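You operate a simulated robot arm through the tools that you are given. There is no shell and no other tool.

Carry out the task below with a simulated robot arm. There is one attempt and no reset: what you move stays moved.

## Task
Shim the gap jig to 2.0 mm on the gap gauge.
Fine: free the red ball lever first, push each shim fully home, lock the lever again, then give the test wheel half a turn.
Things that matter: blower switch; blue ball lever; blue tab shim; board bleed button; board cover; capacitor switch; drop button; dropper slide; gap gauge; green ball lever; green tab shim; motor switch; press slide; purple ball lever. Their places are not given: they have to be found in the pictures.

Only the result counts: the job must be done as asked and must still hold three seconds after the hand-in. Knocking over, shifting, dropping, spilling or breaking anything else fails it.

## Robot
A 7-joint arm with a two-finger parallel gripper, fixed in place. Base frame: the origin is on the floor under the middle of its stand, x ahead of it, y to its left, z up. Units: m, rad, N and s.
It reaches about 1.479 m from its shoulder. Its first joint turns from -2.897 to 2.897 rad. Payload 4.4 kg.
Tool frame: the origin (TCP) lies between the finger pads and is the grasp point; the fingertips stand 0.023 m ahead of it; z points along the fingers, y is the line along which they close. The gripper opens to 0.094 m. The fingers are 0.038 m wide and 0.01 m thick; the gripper's body (0.054 by 0.096 m) begins 0.039 m behind the TCP.
Orientation is that of the tool frame in the base frame, as [roll, pitch, yaw] about the fixed x, y, z axes, in that order (R = Rz(yaw) Ry(pitch) Rx(roll)). With the fingers straight down and closing along the base's y, the tool's x points along the base's -x, its y along +y and its z along -z.

## Interface
- The arm moves only by the tool step_arm. Its argument "commands" is a list of rows, each an object of numbers (a shift or turn left out is 0, a gripper value left out holds the last): "x", "y", "z": the shift along the tool's x, y, z in m; "rx", "ry", "rz": the turn, a rotation vector about the tool's x, y, z in rad; "jaw": the closure in counts, from 0 (fully open) to 255 (shut). In form: [{"x": .., "y": .., "z": .., "rx": .., "ry": .., "rz": .., "jaw": ..}, ...]. A call has 1 to 20 rows; each row shifts and turns the commanded pose from where the row before left it, along the tool's axes as they then stand. A row lasts 0.2 s, in which the tool goes at most 0.05 m and 0.15 rad; a call with a longer step from one row to the next is refused whole, and so is a gripper value outside its range. A pose out of reach is approached as far as the arm can. The call stops where the force on the tool passes 80 N (or 10 N more than at its start, if that is more) or the arm is blocked; 0.2 s more then pass. Each finger travels about 0.072 m/s and halts on what it meets, pressing with about 20 N; the grip force reading is that of the motor and also rises with nothing between the fingers. The clock runs only during rows and for 0.2 s after the last one: add rows that do not move to give the fingers time. The reply holds the time, the measured pose of the TCP, the force on the tool along the base axes, the opening and the grip force, in the units named above and with some noise, with the torque about the TCP (base axes, N m) and any sound that the robot's microphone picked up.
- Cameras (640 x 400 px; columns grow to the right, rows downward): "scene" is fixed at [0.0505, 0.6489, 1.4023]; the picture's right is [-0.64, -0.77, 0.00], its down [-0.28, 0.23, -0.93] and it looks along [0.72, -0.60, -0.36] (base axes); focal length 321 px, centre (320, 200). "wrist" rides on the gripper at [0.086, 0.016, -0.074] in the tool frame; the picture's right is [-0.18, 0.98, 0.00], its down [-0.58, -0.11, -0.81] and it looks along [-0.79, -0.15, 0.59] (tool axes); focal length 243 px, centre (320, 200).
- get_image(camera): a new picture of that camera. No time passes.
- locate(camera, pixels): for up to 12 pixels [column, row] of the newest picture of that camera ("zoom" is the newest enlarged one), the place [x, y, z] in the base frame of the surface seen there, good to about 0.002 m. No time passes.
- inspect(camera, box): a new picture of the part [left, top, right, bottom] of that camera's present view, enlarged. No time passes.
- job_done(): hands the job in; it is judged then, once.

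Open the gripper and draw the arm clear of the work before you hand the job in, unless the task says otherwise.

The tools are called after "Emit:" as a command line: name --argument value ..., lists and objects as JSON in quotes. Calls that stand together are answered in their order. step_arm: Moves the arm, as the interface text tells. Its arguments: {"type":"object","properties":{"commands":{"type":"array","items":{"type":"object","properties":{"x":{"type":"number"},"y":{"type":"number"},"z":{"type":"number"},"rx":{"type":"number"},"ry":{"type":"number"},"rz":{"type":"number"},"jaw":{"type":"number"}}}}},"required":["commands"]} The other tools are called the same way: get_image (camera) takes a picture; locate (camera, pixels) gives the place of the surface under pixels of a picture; inspect (camera, box) takes an enlarged picture of a part of a camera's view; job_done () hands the job in.

At the start:

```text
time: 0.0
eef_pos: [0.6034, 0.3414, 1.2271]
orientation: [3.14, -0.002, -3.14]
contact_force: [0.4, 0.0, 0.3]
wrist_torque: [-0.03, 0.01, -0.01]
width: 0.0939
finger_force: 0.1
```

scene: 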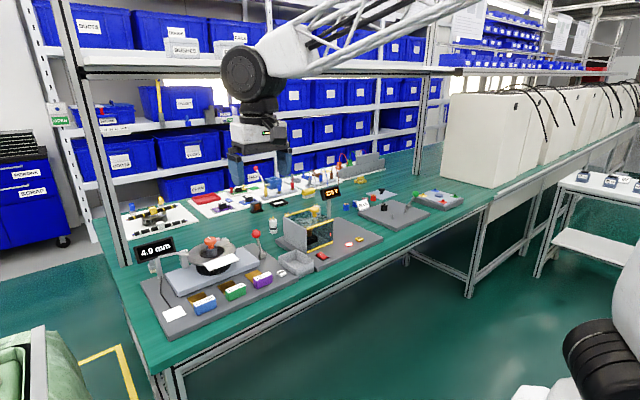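
wrist: 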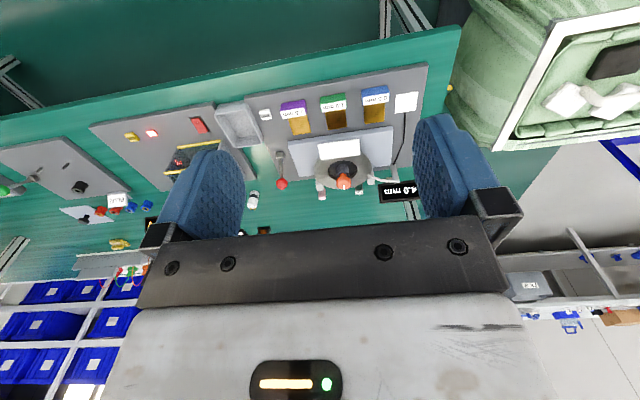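

The scene shows the gap jig at around (210,270) with a gauge reading 4.9 mm at (155,248), and shims at (205,302), (235,291), (262,280). I'll zoom in on it.

Emit:
inspect --camera "scene" --box '[120, 210, 320, 340]'

Emit:
inspect --camera "wrist" --box '[200, 60, 460, 220]'

```text
3.08 times, centred on (220, 275) of scene
```

zoom: 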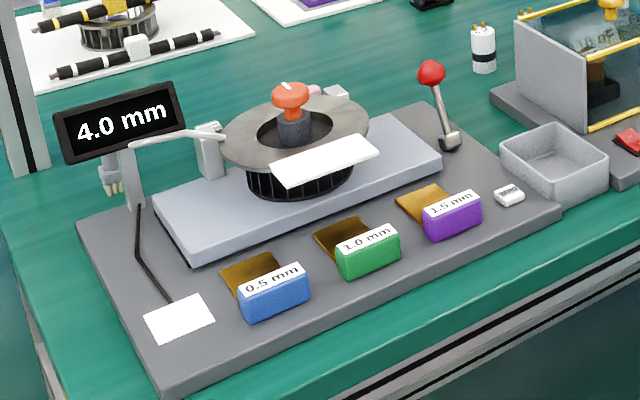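

```text
2.46 times, centred on (330, 140) of wrist
```

zoom: 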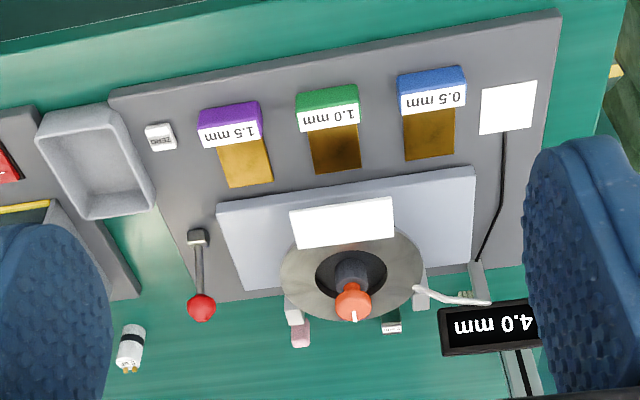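

Gauge reads 4.0 mm; there are 0.5, 1.0 and 1.5 mm shims, a red ball lever at the right, a ZERO button and white cards. I'll enlarge these details.

Emit:
inspect --camera "scene" --box '[180, 225, 250, 275]'

Emit:
inspect --camera "scene" --box '[155, 270, 235, 330]'

Emit:
inspect --camera "scene" --box '[230, 220, 310, 290]'

Emit:
inspect --camera "scene" --box '[260, 160, 480, 290]'

```text
8.00 times, centred on (215, 250) of scene
```

zoom: 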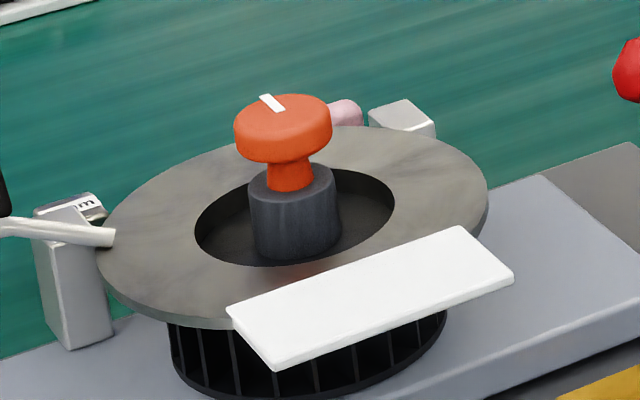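

```text
6.67 times, centred on (195, 300) of scene
```

zoom: 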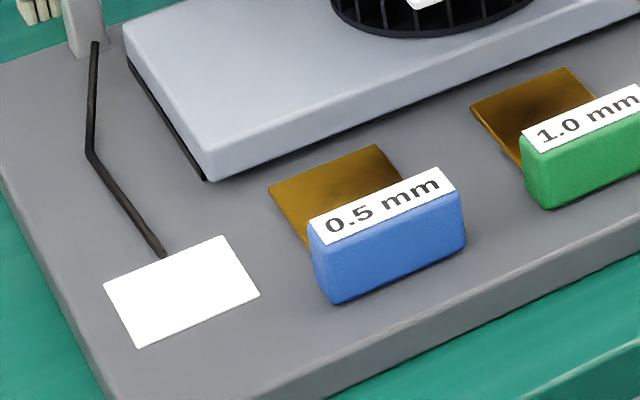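

```text
5.71 times, centred on (270, 255) of scene
```

zoom: 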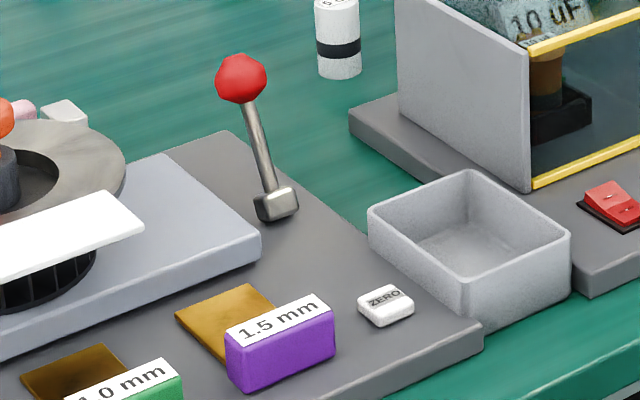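

```text
2.91 times, centred on (370, 225) of scene
```

zoom: 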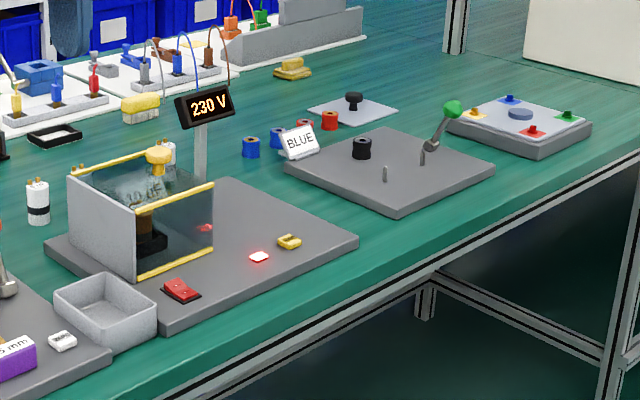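

Next I locate key points: the shims, plate, ring, lever, zero button, wheel knob and gauge.

Emit:
inspect --camera "scene" --box '[120, 210, 320, 340]'

Emit:
locate --camera "zoom" --pixels '[[275, 305], [274, 278], [250, 275], [367, 260], [365, 236], [453, 220], [452, 203], [432, 73], [449, 143], [509, 195], [292, 92], [180, 318]]'

Emit:
locate --camera "zoom" --pixels '[[187, 256], [190, 268], [440, 165], [160, 195], [385, 120], [350, 230], [325, 165], [245, 150], [350, 120], [295, 140], [120, 125], [165, 385]]'

```text
3.08 times, centred on (220, 275) of scene
```

zoom: 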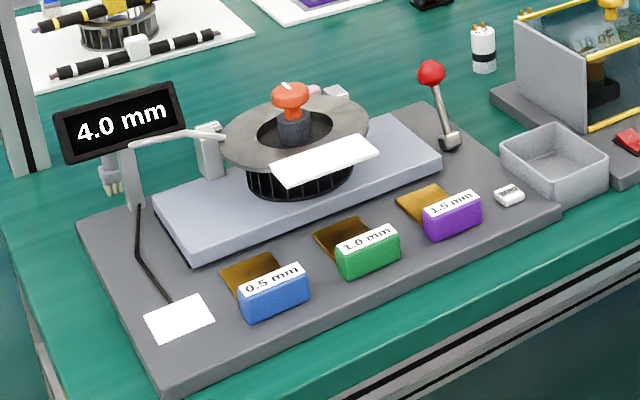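

```text
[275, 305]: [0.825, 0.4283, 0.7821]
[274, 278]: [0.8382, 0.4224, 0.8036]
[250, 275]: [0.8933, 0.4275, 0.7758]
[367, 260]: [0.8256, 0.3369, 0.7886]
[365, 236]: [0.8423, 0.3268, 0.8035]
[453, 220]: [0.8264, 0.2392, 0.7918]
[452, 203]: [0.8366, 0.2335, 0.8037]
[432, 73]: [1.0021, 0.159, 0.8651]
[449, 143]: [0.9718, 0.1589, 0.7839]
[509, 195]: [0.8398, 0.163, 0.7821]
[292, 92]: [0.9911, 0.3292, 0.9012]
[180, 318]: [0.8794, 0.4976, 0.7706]
```

```text
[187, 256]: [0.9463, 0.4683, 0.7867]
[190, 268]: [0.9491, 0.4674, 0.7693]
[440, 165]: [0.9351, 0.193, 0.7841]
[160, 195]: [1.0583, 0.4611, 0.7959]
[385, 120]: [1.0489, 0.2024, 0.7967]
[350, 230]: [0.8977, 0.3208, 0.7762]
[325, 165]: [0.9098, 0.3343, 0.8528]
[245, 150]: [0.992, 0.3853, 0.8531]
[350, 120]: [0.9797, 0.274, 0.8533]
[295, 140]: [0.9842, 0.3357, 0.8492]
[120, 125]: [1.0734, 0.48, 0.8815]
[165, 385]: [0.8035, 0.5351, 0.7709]
```

Shim tabs sit at x≈0.83 with blades pointing +x at a plate edge at x≈0.937; the lever ball is at (1.00,0.16,0.865). I move the arm for a closer wrist view of the lever and plate.

Emit:
step_arm --commands '[{"x": -0.005, "y": -0.03, "z": 0.03}, {"x": -0.005, "y": -0.03, "z": 0.03}, {"x": -0.005, "y": -0.03, "z": 0.03}, {"x": -0.005, "y": -0.03, "z": 0.03}, {"x": -0.005, "y": -0.03, "z": 0.03}, {"x": -0.005, "y": -0.01, "z": 0.03}]'

Emit:
get_image --camera "wrist"

```text
time: 1.4
eef_pos: [0.6342, 0.1838, 1.0468]
orientation: [-3.141, 0.0, -3.141]
contact_force: [0.4, -0.7, 0.9]
wrist_torque: [0.03, -0.01, 0.0]
width: 0.0942
finger_force: 0.1
```

```text
taken
```

wrist: 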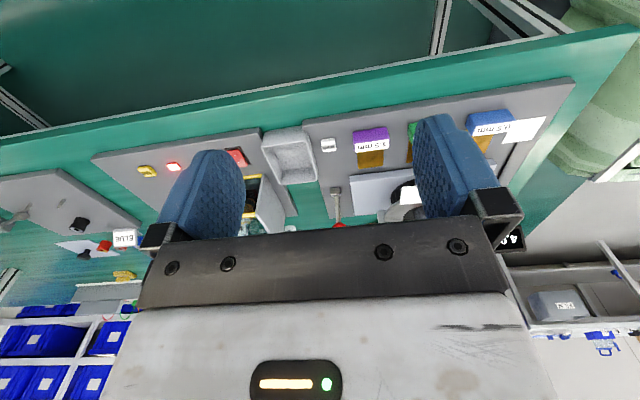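

The lever appears at (337,205) just above the gripper edge. I zoom in on that area.

Emit:
inspect --camera "wrist" --box '[290, 110, 440, 240]'

Emit:
inspect --camera "scene" --box '[120, 200, 320, 330]'

```text
3.08 times, centred on (365, 175) of wrist
```

zoom: 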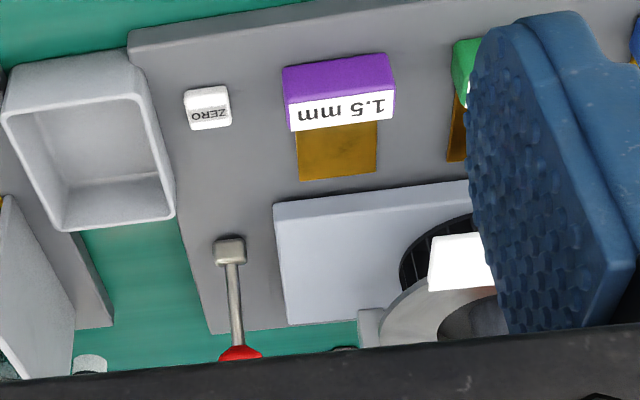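

```text
3.08 times, centred on (220, 265) of scene
```

zoom: 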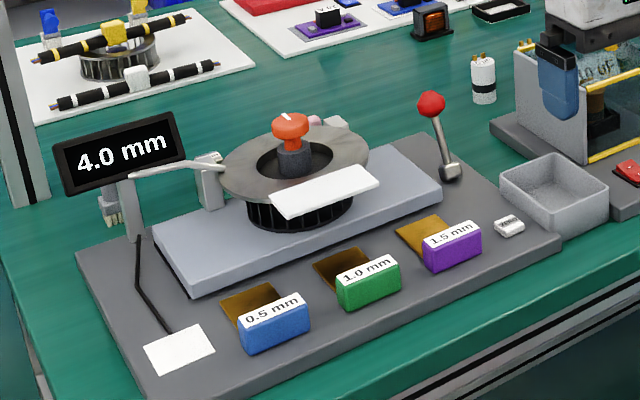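

I locate the lever details and the neighbours (tray, board cover panel) more precisely before approaching.

Emit:
inspect --camera "scene" --box '[230, 220, 330, 280]'

Emit:
locate --camera "zoom" --pixels '[[165, 55], [150, 55], [182, 55], [165, 40], [190, 140], [208, 170], [200, 175], [300, 60], [370, 150], [355, 30], [255, 30], [480, 150]]'

```text
6.40 times, centred on (280, 250) of scene
```

zoom: 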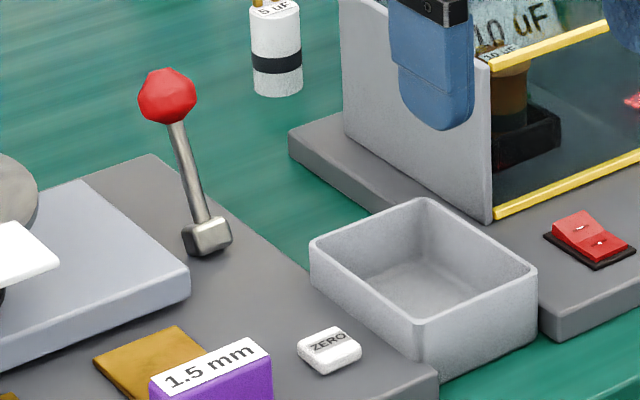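

```text
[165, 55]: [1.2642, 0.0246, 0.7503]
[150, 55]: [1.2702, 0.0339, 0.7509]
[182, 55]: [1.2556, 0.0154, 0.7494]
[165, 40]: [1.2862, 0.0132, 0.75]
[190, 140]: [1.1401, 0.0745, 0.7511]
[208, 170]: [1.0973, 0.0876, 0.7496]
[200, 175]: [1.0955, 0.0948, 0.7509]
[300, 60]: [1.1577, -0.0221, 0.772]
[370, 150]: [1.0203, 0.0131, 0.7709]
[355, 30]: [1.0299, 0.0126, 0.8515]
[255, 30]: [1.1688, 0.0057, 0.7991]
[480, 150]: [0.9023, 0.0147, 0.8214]
```

The lever ball is at zoom (168,95), the hinge at (207,237); I re-locate with the right pixels.

Emit:
locate --camera "zoom" --pixels '[[168, 95], [142, 95], [194, 95], [168, 70], [168, 120], [180, 145], [200, 200], [207, 237], [190, 240], [226, 235], [205, 222], [330, 347]]'

```text
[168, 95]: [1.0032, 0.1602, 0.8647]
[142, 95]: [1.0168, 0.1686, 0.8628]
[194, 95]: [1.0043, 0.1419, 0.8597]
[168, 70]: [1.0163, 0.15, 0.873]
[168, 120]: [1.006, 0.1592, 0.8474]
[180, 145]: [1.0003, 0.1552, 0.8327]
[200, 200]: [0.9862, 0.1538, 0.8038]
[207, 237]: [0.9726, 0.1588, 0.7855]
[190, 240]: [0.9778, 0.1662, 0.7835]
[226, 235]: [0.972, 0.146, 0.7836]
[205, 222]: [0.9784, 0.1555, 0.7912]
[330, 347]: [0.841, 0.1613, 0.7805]
```

The ball centre is about (1.015,0.154,0.858) with its pivot near (0.977,0.153,0.778), leaning +x by ~26°. I check the frame's posts and beam before extending the arm.

Emit:
get_image --camera "scene"

Emit:
locate --camera "scene" --pixels '[[85, 100], [110, 200], [124, 255], [300, 72], [425, 100], [150, 75], [550, 72], [125, 60]]'

```text
taken
```

scene: 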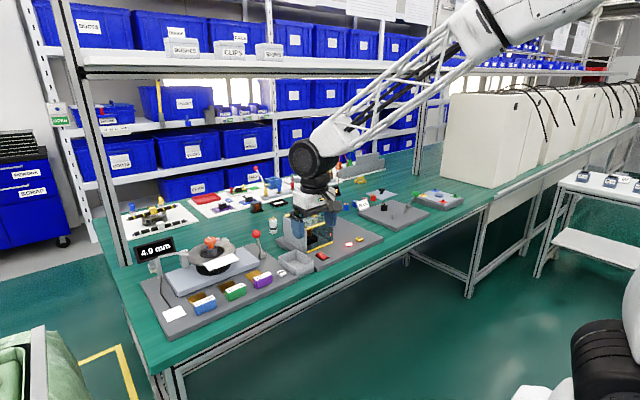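

```text
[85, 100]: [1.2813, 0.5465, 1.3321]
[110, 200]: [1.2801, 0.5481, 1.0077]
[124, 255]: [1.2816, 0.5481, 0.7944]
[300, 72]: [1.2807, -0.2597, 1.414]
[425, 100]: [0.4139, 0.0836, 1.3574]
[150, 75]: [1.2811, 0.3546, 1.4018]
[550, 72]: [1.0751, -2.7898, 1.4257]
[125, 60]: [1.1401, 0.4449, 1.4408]
```

The overhead shelf begins at x≈1.14, z≥1.40, so the arm has room below it. I move above the lever ball with the gripper open.

Emit:
step_arm --commands '[{"x": -0.0423, "y": -0.0033, "z": 0.004}, {"x": -0.0423, "y": -0.0033, "z": 0.008}, {"x": -0.0423, "y": -0.0033, "z": 0.008}, {"x": -0.0423, "y": -0.0033, "z": 0.008}, {"x": -0.0423, "y": -0.0033, "z": 0.008}, {"x": -0.0423, "y": -0.0033, "z": 0.008}, {"x": -0.0423, "y": -0.0033, "z": 0.008}, {"x": -0.0423, "y": -0.0033, "z": 0.008}, {"x": -0.0423, "y": -0.0033, "z": 0.007}, {}]'

Emit:
inspect --camera "scene" --box '[180, 180, 320, 290]'

Emit:
get_image --camera "wrist"

```text
time: 3.6
eef_pos: [1.0153, 0.1539, 0.9771]
orientation: [-3.141, -0.001, -3.141]
contact_force: [-0.3, 0.2, 0.0]
wrist_torque: [0.0, 0.0, 0.01]
width: 0.094
finger_force: 0.1
```

```text
3.64 times, centred on (250, 235) of scene
```

zoom: 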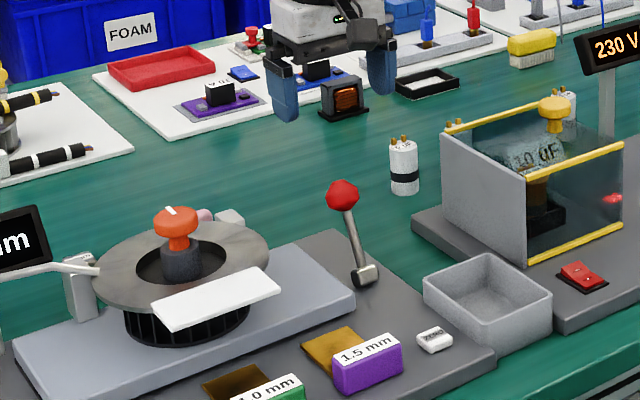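

```text
taken
```

wrist: 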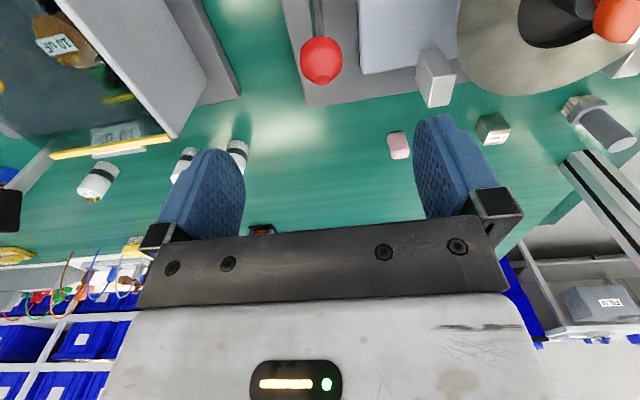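

The ball is at wrist pixel (321,60), and a light grey post at (435,78) stands near where the left finger will go. I locate both.

Emit:
locate --camera "wrist" --pixels '[[321, 60], [321, 40], [321, 78], [435, 70], [437, 95], [424, 95], [455, 90], [470, 90], [525, 90], [455, 40]]'

```text
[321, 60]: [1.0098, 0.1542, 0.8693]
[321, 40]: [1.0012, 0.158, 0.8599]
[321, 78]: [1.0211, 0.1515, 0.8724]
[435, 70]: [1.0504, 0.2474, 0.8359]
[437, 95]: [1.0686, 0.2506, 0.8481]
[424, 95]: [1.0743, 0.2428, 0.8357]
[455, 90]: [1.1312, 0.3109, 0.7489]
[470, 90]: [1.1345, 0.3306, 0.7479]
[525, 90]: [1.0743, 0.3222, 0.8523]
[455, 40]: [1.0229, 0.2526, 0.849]
```

Ball centre is ≈(1.016,0.153,0.856); the post (y≥0.243) is clear of the left finger. I descend to straddle the ball and close on it.

Emit:
step_arm --commands '[{"z": 0.04}, {"z": 0.04}, {"z": 0.038}, {}, {"jaw": 60}, {"jaw": 120}, {"jaw": 160}, {"jaw": 180}, {}, {}]'

Emit:
inspect --camera "scene" --box '[180, 180, 320, 290]'

```text
time: 5.8
eef_pos: [1.0148, 0.1539, 0.8615]
orientation: [-3.141, 0.0, -3.141]
contact_force: [0.6, 35.9, -2.4]
wrist_torque: [0.2, -0.1, 0.03]
width: 0.0329
finger_force: 45.4
```

```text
3.64 times, centred on (250, 235) of scene
```

zoom: 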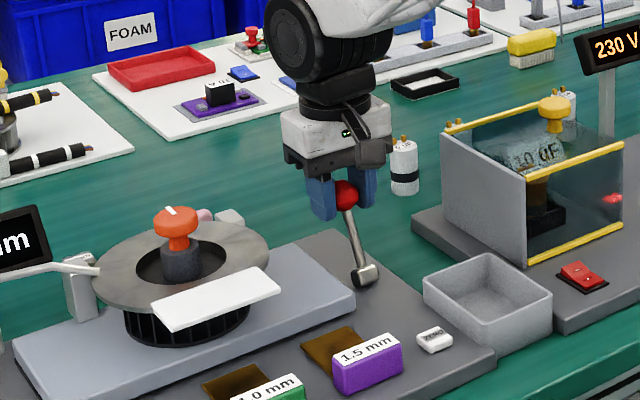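

The ball is held (width 0.033) but with a +36 N side load in y, so I shift slightly in +y to centre on it.

Emit:
step_arm --commands '[{"y": 0.0015}, {}]'

```text
time: 6.4
eef_pos: [1.0151, 0.1551, 0.8617]
orientation: [-3.141, 0.003, 3.141]
contact_force: [10.7, 26.3, -3.0]
wrist_torque: [0.11, -0.9, -0.04]
width: 0.0328
finger_force: 45.5
```

Side load fell to 26 N; I shift another 2.5 mm in +y.

Emit:
step_arm --commands '[{"y": 0.0025}, {}]'

```text
time: 7.0
eef_pos: [1.0151, 0.1552, 0.8621]
orientation: [3.14, -0.001, 3.139]
contact_force: [4.9, -15.6, 2.6]
wrist_torque: [-0.13, -0.22, -0.04]
width: 0.033
finger_force: 44.9
```

Load flipped to −16 N, so I back off 1 mm and start pulling the lever toward −x along its arc with a small test step.

Emit:
step_arm --commands '[{"y": -0.001}, {"x": 0.004, "z": -0.0017}, {"x": 0.004, "z": -0.0017}, {}]'

Emit:
inspect --camera "scene" --box '[120, 200, 320, 330]'

```text
time: 8.0
eef_pos: [1.0066, 0.1547, 0.864]
orientation: [3.14, 0.0, -3.141]
contact_force: [14.2, -28.2, -1.1]
wrist_torque: [-0.18, -1.18, 0.01]
width: 0.0327
finger_force: 44.6
```

```text
3.08 times, centred on (220, 265) of scene
```

zoom: 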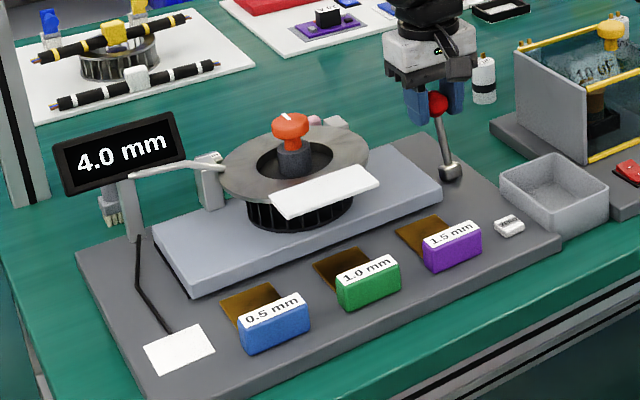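

The lever follows (x from 1.015 to 1.007, resisting 14 N). I continue along the arc toward −x with a small y correction.

Emit:
step_arm --commands '[{"y": -0.001, "x": 0.0037, "z": -0.0012}, {"x": 0.0037, "z": -0.0012}, {"x": 0.0037, "z": -0.0009}, {"x": 0.0038, "z": -0.0009}, {"x": 0.0038, "z": -0.0005}, {"x": 0.0038, "z": -0.0005}, {}]'

Emit:
inspect --camera "scene" --box '[120, 200, 320, 330]'

```text
time: 9.6
eef_pos: [0.9836, 0.1543, 0.8697]
orientation: [3.141, -0.002, -3.141]
contact_force: [9.8, -20.0, -13.6]
wrist_torque: [-0.1, -0.86, -0.01]
width: 0.0324
finger_force: 45.7
```

```text
3.08 times, centred on (220, 265) of scene
```

zoom: 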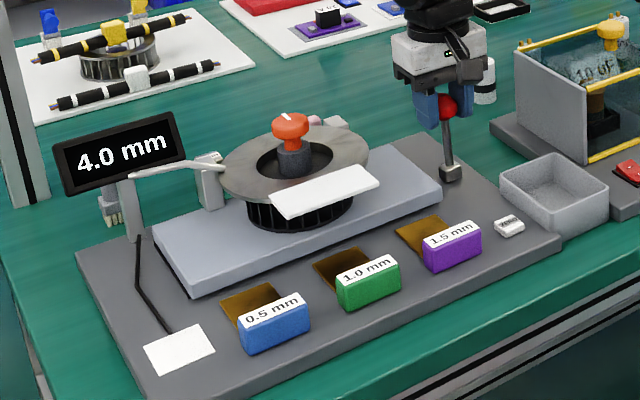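

Lever is nearly upright and still moving. I continue past vertical along the arc.

Emit:
step_arm --commands '[{"y": -0.0005, "x": 0.0038, "z": 0.001}, {"x": 0.0038, "z": 0.0}, {"x": 0.0038, "z": 0.0001}, {"x": 0.0038, "z": 0.0004}, {"x": 0.0038, "z": 0.0005}, {"x": 0.0038, "z": 0.0005}, {"x": 0.0037, "z": 0.0009}, {"x": 0.0037, "z": 0.0009}, {}]'

Emit:
inspect --camera "scene" --box '[120, 200, 320, 330]'

```text
time: 11.6
eef_pos: [0.954, 0.1543, 0.8687]
orientation: [-3.142, 0.002, -3.141]
contact_force: [12.2, 10.0, 12.2]
wrist_torque: [0.04, -1.36, 0.02]
width: 0.033
finger_force: 44.9
```

```text
3.08 times, centred on (220, 265) of scene
```

zoom: 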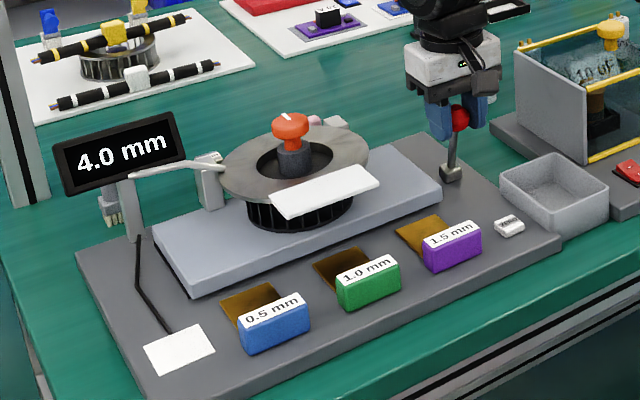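

Still moving smoothly at about −15°. I continue the arc to about −30° and watch the force.

Emit:
step_arm --commands '[{"x": 0.0037, "z": 0.0012}, {"x": 0.0036, "z": 0.0012}, {"x": 0.0036, "z": 0.0014}, {"x": 0.0035, "z": 0.0015}, {"x": 0.0034, "z": 0.0017}, {"x": 0.0034, "z": 0.0018}, {}]'

Emit:
inspect --camera "scene" --box '[120, 200, 320, 330]'

```text
time: 13.2
eef_pos: [0.9342, 0.1547, 0.8594]
orientation: [-3.141, 0.001, -3.141]
contact_force: [56.9, 25.5, 14.2]
wrist_torque: [0.18, -0.45, -0.07]
width: 0.033
finger_force: 44.2
```

```text
3.08 times, centred on (220, 265) of scene
```

zoom: 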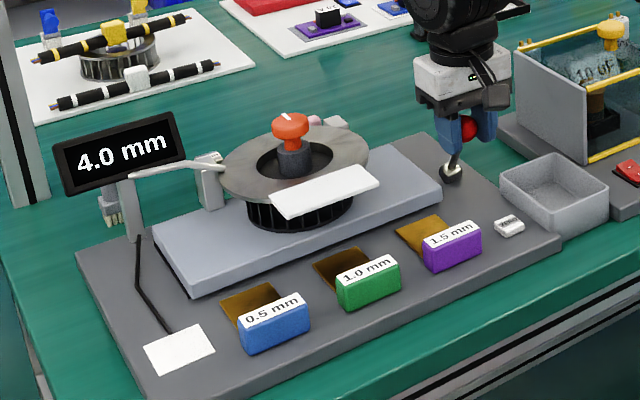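

The x force jumped to 57 N at x=0.934, so the lever is at its other end stop. I relieve the push, open the jaws and rise clear.

Emit:
step_arm --commands '[{"x": -0.002, "z": -0.001}, {"jaw": 120}, {"jaw": 60}, {"jaw": 0}, {}, {"z": -0.04}, {"z": -0.04}, {"z": -0.04}, {}]'

Emit:
inspect --camera "scene" --box '[120, 200, 320, 330]'

```text
time: 15.2
eef_pos: [0.9351, 0.1543, 0.9781]
orientation: [-3.141, 0.001, -3.141]
contact_force: [0.1, -0.1, -0.4]
wrist_torque: [-0.01, 0.01, -0.02]
width: 0.0941
finger_force: 0.1
```

```text
3.08 times, centred on (220, 265) of scene
```

zoom: 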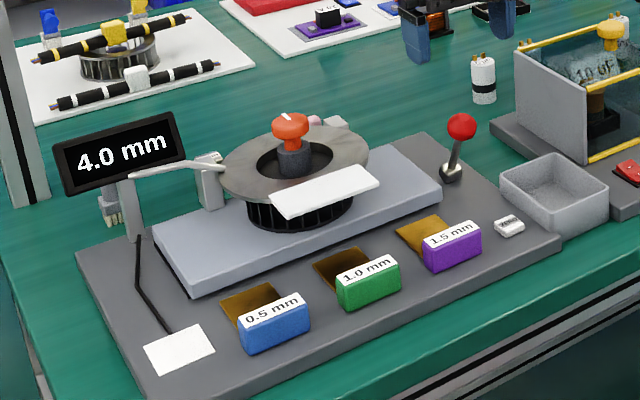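

The lever now leans the other way (ball at zoom (461,127)); gauge still reads 4.0. Next I pull back for a wrist view of the shims.

Emit:
step_arm --commands '[{"x": 0.0385, "y": 0.018}, {"x": 0.0385, "y": 0.018}, {"x": 0.0385, "y": 0.018}, {"x": 0.0385, "y": 0.018}, {"x": 0.0385, "y": 0.018}, {"x": 0.0385, "y": 0.018}, {"x": 0.0385, "y": 0.018}, {"x": 0.0385, "y": 0.018}, {"x": 0.0385, "y": 0.018}, {"x": 0.0385, "y": 0.018}]'

Emit:
get_image --camera "wrist"

Emit:
inspect --camera "scene" --box '[140, 230, 300, 330]'

```text
time: 17.4
eef_pos: [0.5504, 0.3333, 0.9765]
orientation: [-3.14, -0.003, 3.139]
contact_force: [-0.5, 0.3, -0.9]
wrist_torque: [-0.05, -0.01, 0.01]
width: 0.0938
finger_force: 0.1
```

```text
taken
```

wrist: 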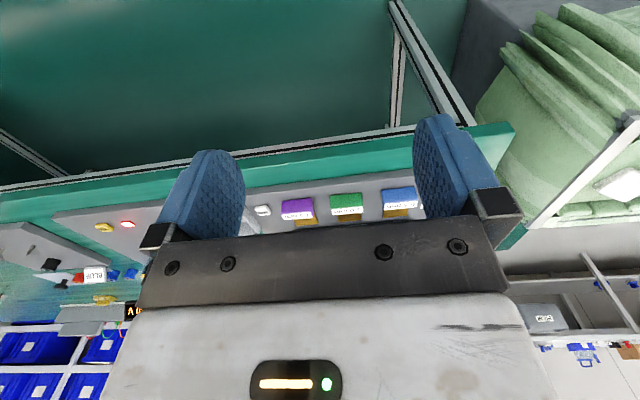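

```text
4.00 times, centred on (220, 280) of scene
```

zoom: 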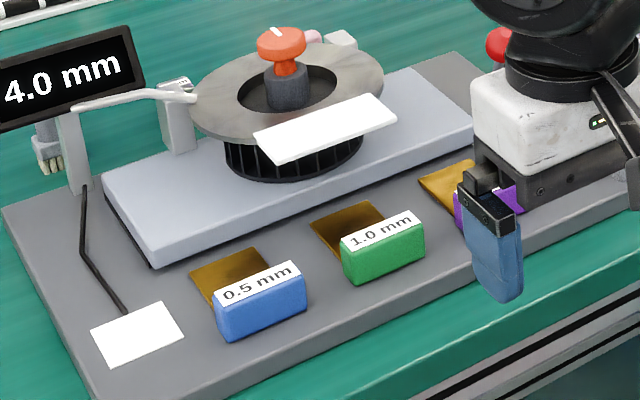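

I use the scene zoom to locate tab and blade corners precisely.

Emit:
inspect --camera "scene" --box '[180, 280, 230, 320]'

Emit:
locate --camera "zoom" --pixels '[[130, 220], [310, 190], [130, 300], [320, 250], [220, 250], [210, 180], [155, 235], [260, 160], [70, 160], [215, 90], [140, 120], [300, 165]]'

```text
10.00 times, centred on (205, 300) of scene
```

zoom: 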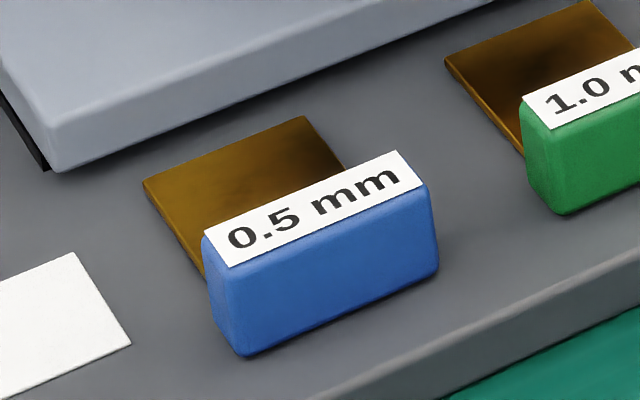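

```text
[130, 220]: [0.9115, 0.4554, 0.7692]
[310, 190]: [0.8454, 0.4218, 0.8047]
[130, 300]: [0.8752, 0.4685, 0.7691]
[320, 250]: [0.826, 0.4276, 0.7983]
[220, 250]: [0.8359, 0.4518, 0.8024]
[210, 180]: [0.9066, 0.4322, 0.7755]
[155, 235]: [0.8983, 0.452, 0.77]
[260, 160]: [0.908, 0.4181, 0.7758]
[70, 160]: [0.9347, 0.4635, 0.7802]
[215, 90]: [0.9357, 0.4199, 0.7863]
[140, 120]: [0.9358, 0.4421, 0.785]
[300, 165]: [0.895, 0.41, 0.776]
```

I take more corner points on the tab and the blade end.

Emit:
locate --camera "zoom" --pixels '[[245, 345], [430, 265], [232, 262], [420, 188], [395, 156], [210, 235], [150, 183], [303, 119], [222, 300], [243, 150], [330, 310], [190, 158]]'

Emit:
inspect --camera "scene" --box '[250, 262, 290, 294]'

```text
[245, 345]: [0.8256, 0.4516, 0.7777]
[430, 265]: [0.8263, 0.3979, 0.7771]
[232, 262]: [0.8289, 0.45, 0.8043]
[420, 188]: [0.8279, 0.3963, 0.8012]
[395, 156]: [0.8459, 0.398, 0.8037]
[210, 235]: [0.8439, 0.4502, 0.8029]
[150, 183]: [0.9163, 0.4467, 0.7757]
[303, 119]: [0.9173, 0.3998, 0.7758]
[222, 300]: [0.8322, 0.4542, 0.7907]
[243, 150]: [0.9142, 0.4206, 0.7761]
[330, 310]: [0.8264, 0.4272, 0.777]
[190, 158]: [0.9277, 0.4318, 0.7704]
```

```text
12.50 times, centred on (270, 278) of scene
```

zoom: 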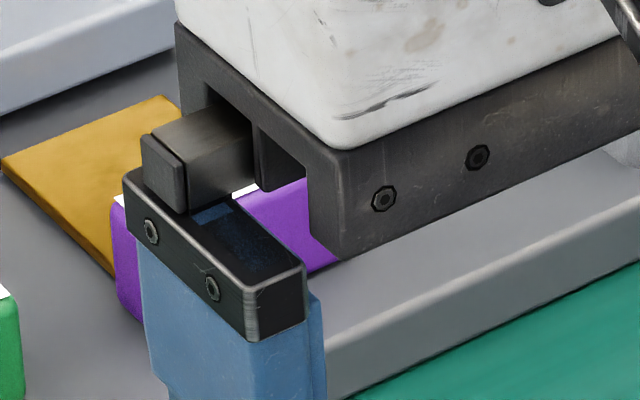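

Blue tab spans x 0.826–0.848, y 0.397–0.4525, z to 0.804; the plate's front face is at x≈0.935. I now check the ring and white bar extents since the gripper body will come near them.

Emit:
inspect --camera "scene" --box '[170, 225, 260, 285]'

Emit:
locate --camera "zoom" --pixels '[[245, 262], [260, 268], [243, 255], [395, 210], [385, 195], [360, 180], [130, 150], [150, 190], [200, 220], [240, 95], [355, 120], [260, 310]]'

```text
6.67 times, centred on (215, 255) of scene
```

zoom: 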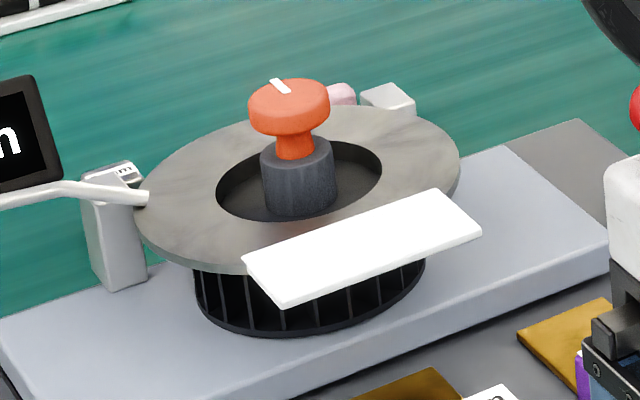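

```text
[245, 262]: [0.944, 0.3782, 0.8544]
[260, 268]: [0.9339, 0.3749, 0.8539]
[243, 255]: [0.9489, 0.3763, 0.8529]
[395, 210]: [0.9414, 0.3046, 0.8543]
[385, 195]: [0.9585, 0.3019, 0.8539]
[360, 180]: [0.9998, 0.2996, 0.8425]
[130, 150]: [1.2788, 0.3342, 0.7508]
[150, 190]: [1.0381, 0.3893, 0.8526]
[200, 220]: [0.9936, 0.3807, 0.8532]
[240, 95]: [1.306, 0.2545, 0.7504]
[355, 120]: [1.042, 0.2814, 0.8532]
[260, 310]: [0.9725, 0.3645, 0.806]
```

I locate the white bar's front corners and the ring's rim.

Emit:
locate --camera "zoom" --pixels '[[285, 298], [472, 232], [435, 196], [380, 262], [145, 210], [160, 235], [185, 255], [230, 265], [450, 180], [440, 150], [290, 85], [290, 118]]'

```text
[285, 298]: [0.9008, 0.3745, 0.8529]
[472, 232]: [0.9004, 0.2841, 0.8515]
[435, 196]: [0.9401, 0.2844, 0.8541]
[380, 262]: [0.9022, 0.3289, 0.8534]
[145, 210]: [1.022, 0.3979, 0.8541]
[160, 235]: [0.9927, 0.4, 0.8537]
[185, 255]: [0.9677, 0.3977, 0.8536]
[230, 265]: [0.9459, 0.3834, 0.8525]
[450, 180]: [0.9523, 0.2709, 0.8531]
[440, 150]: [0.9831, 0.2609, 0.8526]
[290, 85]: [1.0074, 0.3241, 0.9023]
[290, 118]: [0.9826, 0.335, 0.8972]
```

White bar spans x≥0.90, y 0.284–0.378 at z≈0.853, so I'll tilt the gripper 25° (fingers forward-down) to keep its body behind the contact. I set jaws to a ~0.02 m gap, tilt, and move to just behind the blue tab.

Emit:
step_arm --commands '[{"ry": -0.1454, "jaw": 100}, {"ry": -0.1454, "jaw": 200}, {"ry": -0.1455}, {"x": -0.01746, "y": 0.01146, "z": 0.03194}, {"x": -0.01746, "y": 0.01146, "z": 0.03194}, {"x": -0.01746, "y": 0.01146, "z": 0.03194}, {"x": -0.01746, "y": 0.01146, "z": 0.03194}, {"x": -0.01746, "y": 0.01146, "z": 0.03194}, {"x": -0.01746, "y": 0.01146, "z": 0.03194}, {}]'

Emit:
inspect --camera "scene" --box '[120, 220, 300, 350]'

Emit:
get_image --camera "wrist"

```text
time: 19.6
eef_pos: [0.7233, 0.4016, 0.8481]
orientation: [-3.141, 0.437, -3.141]
contact_force: [0.5, 0.2, 1.1]
wrist_torque: [0.0, 0.01, 0.03]
width: 0.0205
finger_force: 0.1
```

```text
3.08 times, centred on (210, 285) of scene
```

zoom: 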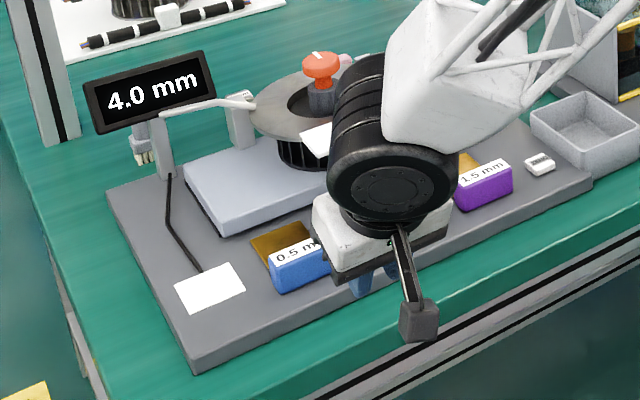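

```text
taken
```

wrist: 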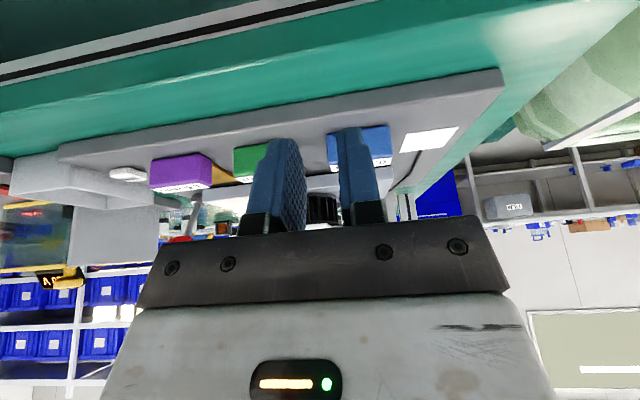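

Tilt is correct. Two more rows bring the fingertips just behind the blue tab.

Emit:
step_arm --commands '[{"x": -0.01865, "y": 0.0117, "z": 0.03305}, {"x": -0.01865, "y": 0.0117, "z": 0.03305}, {}]'

Emit:
inspect --camera "scene" --box '[140, 250, 260, 340]'

Emit:
get_image --camera "wrist"

```text
time: 20.4
eef_pos: [0.7858, 0.4254, 0.8045]
orientation: [-3.14, 0.437, -3.14]
contact_force: [0.2, 0.0, 0.0]
wrist_torque: [-0.06, -0.02, 0.0]
width: 0.0205
finger_force: 0.1
```

```text
4.44 times, centred on (200, 295) of scene
```

zoom: 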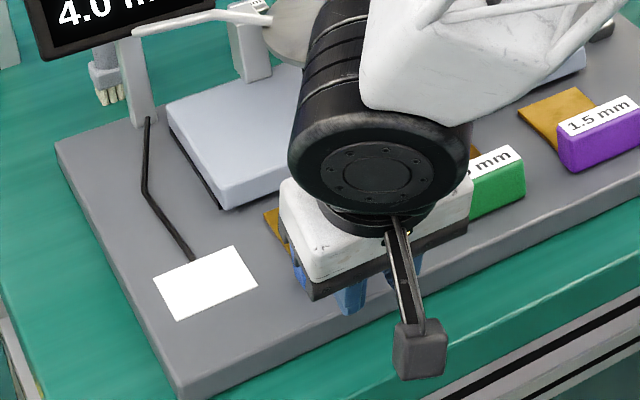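

```text
taken
```

wrist: 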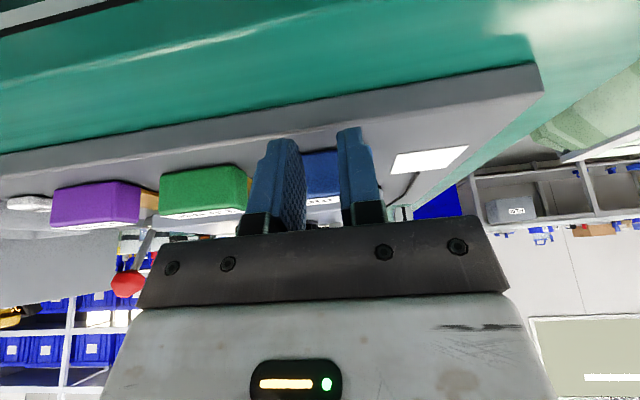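

Both fingers stand centred behind the blue tab. I push straight +x, 5 cm first, and check.

Emit:
step_arm --commands '[{"x": -0.009063, "z": 0.004226}, {"x": -0.009063, "z": 0.004226}, {"x": -0.009063, "z": 0.004226}, {"x": -0.009063, "z": 0.004226}, {"x": -0.009063, "z": 0.004226}]'

Emit:
inspect --camera "scene" --box '[120, 220, 280, 340]'

Emit:
get_image --camera "wrist"

```text
time: 21.6
eef_pos: [0.8373, 0.4267, 0.8065]
orientation: [3.141, 0.437, -3.141]
contact_force: [-0.2, -0.4, -0.3]
wrist_torque: [0.02, 0.0, 0.02]
width: 0.0203
finger_force: 0.0
```

```text
3.33 times, centred on (200, 280) of scene
```

zoom: 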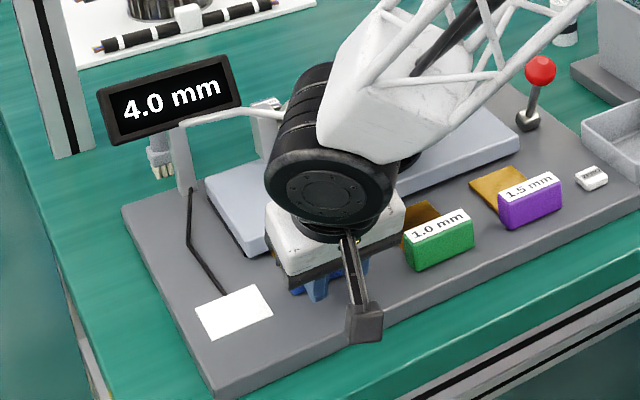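

```text
taken
```

wrist: 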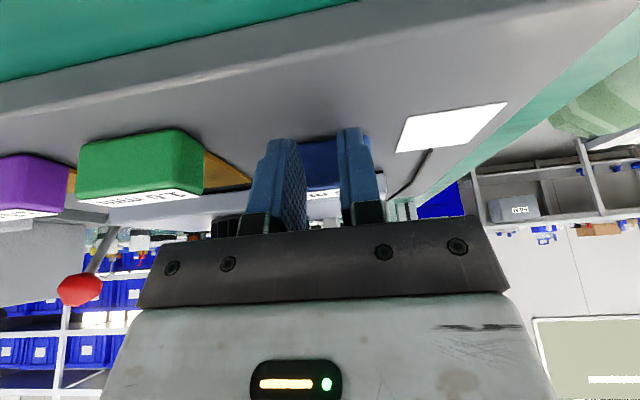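

The shim slides freely with the tab at x≈0.864. I continue toward the plate, more slowly at the end.

Emit:
step_arm --commands '[{"x": -0.009063, "z": 0.004226}, {"x": -0.009063, "z": 0.004226}, {"x": -0.009063, "z": 0.004226}, {"x": -0.004531, "z": 0.002113}, {"x": -0.004531, "z": 0.002113}]'

Emit:
inspect --camera "scene" --box '[120, 220, 280, 340]'

Emit:
get_image --camera "wrist"

```text
time: 22.2
eef_pos: [0.8482, 0.4285, 0.8018]
orientation: [-3.134, 0.427, -3.139]
contact_force: [-25.3, -1.3, -4.9]
wrist_torque: [-0.06, -0.64, -0.19]
width: 0.0209
finger_force: 1.0
stopped in row 3: the force on the tool passed its limit at 98 N (the readings are from after the stop); the commanded pose is now the measured one
```

```text
3.33 times, centred on (200, 280) of scene
```

zoom: 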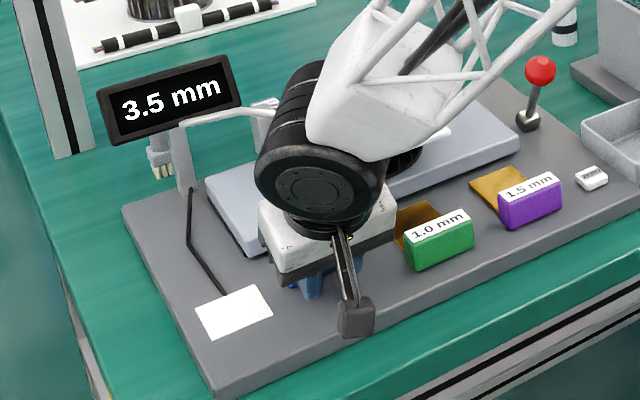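

```text
taken
```

wrist: 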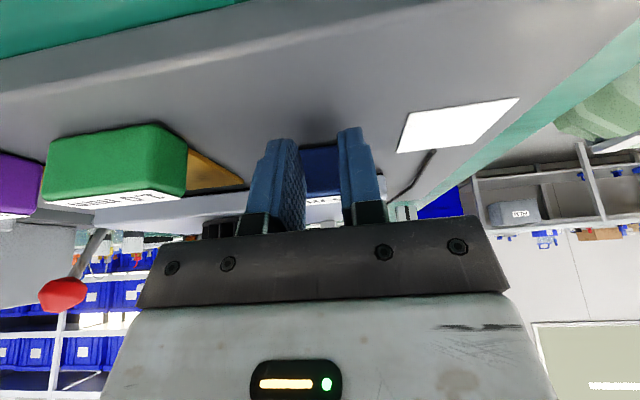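

Gauge now reads 3.5 mm and the push met a hard stop (98 N) after ~5 cm travel. I back off 3 cm and look at how the blue tab sits.

Emit:
step_arm --commands '[{"x": 0.009063, "z": -0.004226}, {"x": 0.018126, "z": -0.008452}, {"x": 0.018126, "z": -0.008452}, {"x": 0.036252, "z": -0.016904}, {"z": -0.04}, {"z": -0.04}]'

Emit:
inspect --camera "scene" --box '[120, 220, 280, 340]'

Emit:
get_image --camera "wrist"

```text
time: 23.6
eef_pos: [0.7298, 0.4268, 0.8764]
orientation: [-3.135, 0.43, -3.14]
contact_force: [-1.2, 0.3, -0.7]
wrist_torque: [0.0, -0.03, -0.01]
width: 0.0202
finger_force: 0.2
```

```text
3.33 times, centred on (200, 280) of scene
```

zoom: 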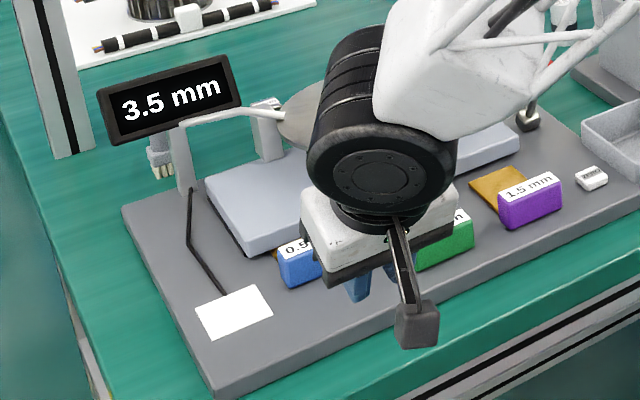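

```text
taken
```

wrist: 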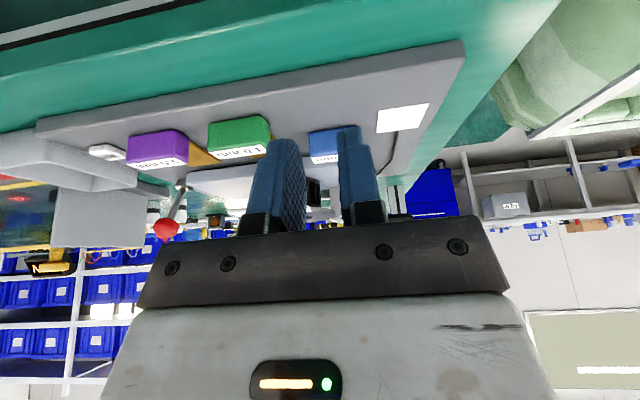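

Gauge holds at 3.5. I slide the gripper sideways to y≈0.235 behind the purple tab, which also uncovers the blue shim.

Emit:
step_arm --commands '[{"y": -0.048}, {"y": -0.048}, {"y": -0.048}, {"y": -0.048}, {}]'

Emit:
inspect --camera "scene" --box '[160, 260, 250, 320]'

Emit:
get_image --camera "wrist"

```text
time: 24.8
eef_pos: [0.7289, 0.2372, 0.8772]
orientation: [-3.136, 0.43, -3.139]
contact_force: [-0.3, 0.1, 1.0]
wrist_torque: [-0.03, -0.01, -0.02]
width: 0.0205
finger_force: 0.1
```

```text
6.67 times, centred on (205, 290) of scene
```

zoom: 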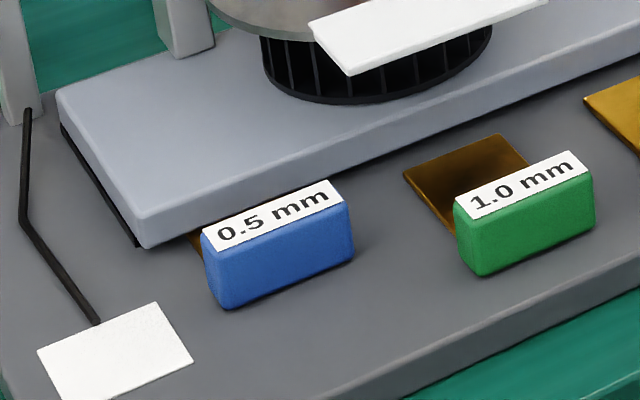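

```text
taken
```

wrist: 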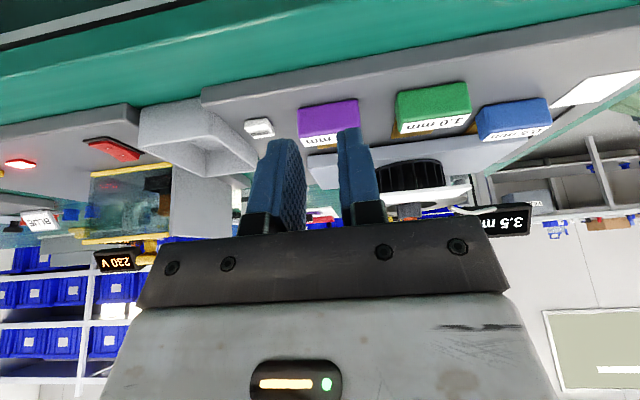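

The blue shim's blade is under the plate with a gap between tab and plate. I measure how far it has gone and check its neighbours.

Emit:
locate --camera "zoom" --pixels '[[280, 265], [270, 225], [205, 245], [340, 190], [345, 255], [215, 295], [195, 240], [240, 190], [530, 230], [145, 225]]'

Emit:
inspect --camera "wrist" --box '[230, 80, 440, 200]'

```text
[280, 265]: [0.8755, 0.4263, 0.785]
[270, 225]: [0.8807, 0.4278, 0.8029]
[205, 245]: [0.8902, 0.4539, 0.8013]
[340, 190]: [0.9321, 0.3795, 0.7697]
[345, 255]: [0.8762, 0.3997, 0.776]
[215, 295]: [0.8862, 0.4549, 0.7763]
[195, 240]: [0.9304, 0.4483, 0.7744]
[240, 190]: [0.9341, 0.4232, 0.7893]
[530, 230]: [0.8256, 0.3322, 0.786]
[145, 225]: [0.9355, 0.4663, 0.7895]
```

```text
3.05 times, centred on (335, 140) of wrist
```

zoom: 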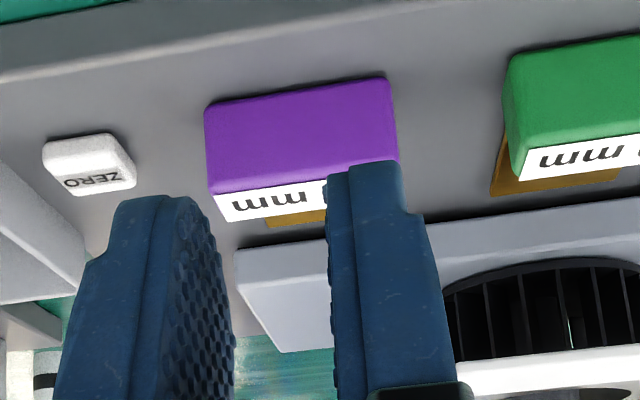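

Blue tab moved to x≈0.8755 (≈5 cm travel). I locate the purple tab's edges in the wrist zoom to centre on it.

Emit:
locate --camera "zoom" --pixels '[[215, 150], [390, 120], [300, 130], [215, 185], [300, 185], [385, 100], [270, 205], [100, 165], [330, 165], [215, 110]]'

```text
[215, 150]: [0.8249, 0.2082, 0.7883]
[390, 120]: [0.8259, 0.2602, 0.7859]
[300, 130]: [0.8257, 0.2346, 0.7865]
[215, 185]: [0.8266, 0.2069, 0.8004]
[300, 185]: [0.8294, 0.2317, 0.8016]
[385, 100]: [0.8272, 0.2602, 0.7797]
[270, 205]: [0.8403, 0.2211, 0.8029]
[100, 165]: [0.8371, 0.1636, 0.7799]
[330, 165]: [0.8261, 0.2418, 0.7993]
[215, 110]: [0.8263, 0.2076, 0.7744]
```

Purple tab spans y 0.206–0.262 (centre 0.234). I lower the fingers behind it.

Emit:
step_arm --commands '[{"x": -0.0107, "y": -0.0013, "z": 0.0451}, {"x": -0.0107, "y": -0.0013, "z": 0.0451}, {}]'

Emit:
get_image --camera "wrist"

```text
time: 25.6
eef_pos: [0.7881, 0.2362, 0.8041]
orientation: [-3.139, 0.43, -3.139]
contact_force: [-0.6, 0.1, 0.7]
wrist_torque: [0.0, 0.03, -0.01]
width: 0.0202
finger_force: 0.1
```

```text
taken
```

wrist: 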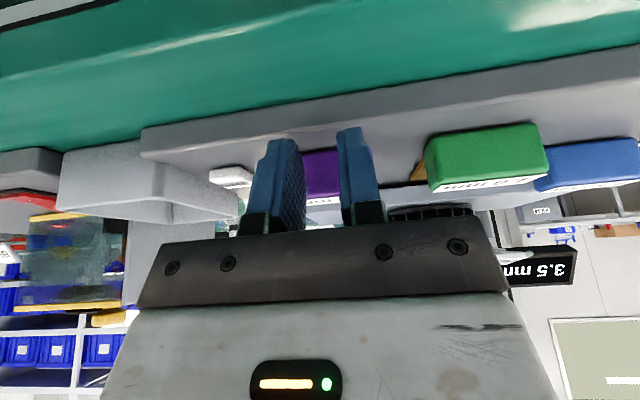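

Fingers are centred behind the purple tab. I push +x, 5 cm at normal pace then in 2 mm steps to the stop.

Emit:
step_arm --commands '[{"x": -0.00909, "z": 0.00417}, {"x": -0.00909, "z": 0.00417}, {"x": -0.00909, "z": 0.00417}, {"x": -0.00909, "z": 0.00417}, {"x": -0.00909, "z": 0.00417}, {"x": -0.001818, "z": 0.000834}, {"x": -0.001818, "z": 0.000834}, {"x": -0.001818, "z": 0.000834}, {"x": -0.001818, "z": 0.000834}, {"x": -0.001818, "z": 0.000834}]'

Emit:
inspect --camera "scene" --box '[140, 220, 300, 320]'

```text
time: 27.8
eef_pos: [0.8478, 0.2331, 0.8057]
orientation: [-3.137, 0.431, -3.14]
contact_force: [0.0, 0.4, 0.6]
wrist_torque: [-0.01, 0.0, 0.02]
width: 0.02
finger_force: 0.0
```

```text
4.00 times, centred on (220, 270) of scene
```

zoom: 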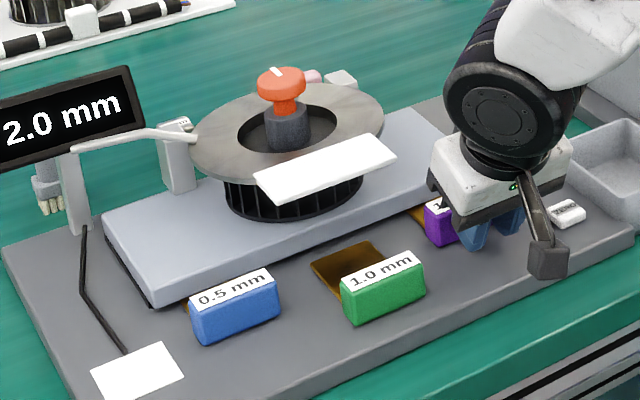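

Gauge reads 2.0 mm with no stop force yet, so I push in 1 mm steps until I feel the stop.

Emit:
step_arm --commands '[{"x": -0.000909, "z": 0.000417}, {"x": -0.000909, "z": 0.000417}, {"x": -0.000909, "z": 0.000417}, {}]'

```text
time: 28.8
eef_pos: [0.8488, 0.2323, 0.8046]
orientation: [-3.139, 0.43, -3.141]
contact_force: [-16.2, -5.9, 1.7]
wrist_torque: [-0.08, 0.19, -0.18]
width: 0.0205
finger_force: 0.3
```

Emit:
step_arm --commands '[{"x": -0.000909, "z": 0.000417}, {"x": -0.000909, "z": 0.000417}, {}]'

Emit:
inspect --camera "scene" --box '[140, 220, 300, 320]'

```text
time: 29.6
eef_pos: [0.8509, 0.2325, 0.8038]
orientation: [-3.137, 0.432, -3.136]
contact_force: [-49.8, 1.1, 14.4]
wrist_torque: [-0.05, 0.24, -0.03]
width: 0.0205
finger_force: 0.0
```

```text
4.00 times, centred on (220, 270) of scene
```

zoom: 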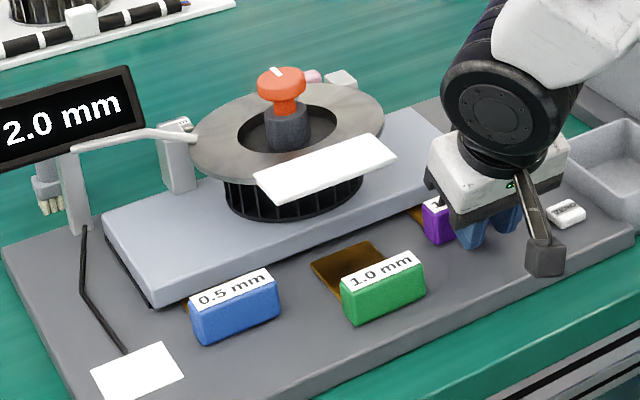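

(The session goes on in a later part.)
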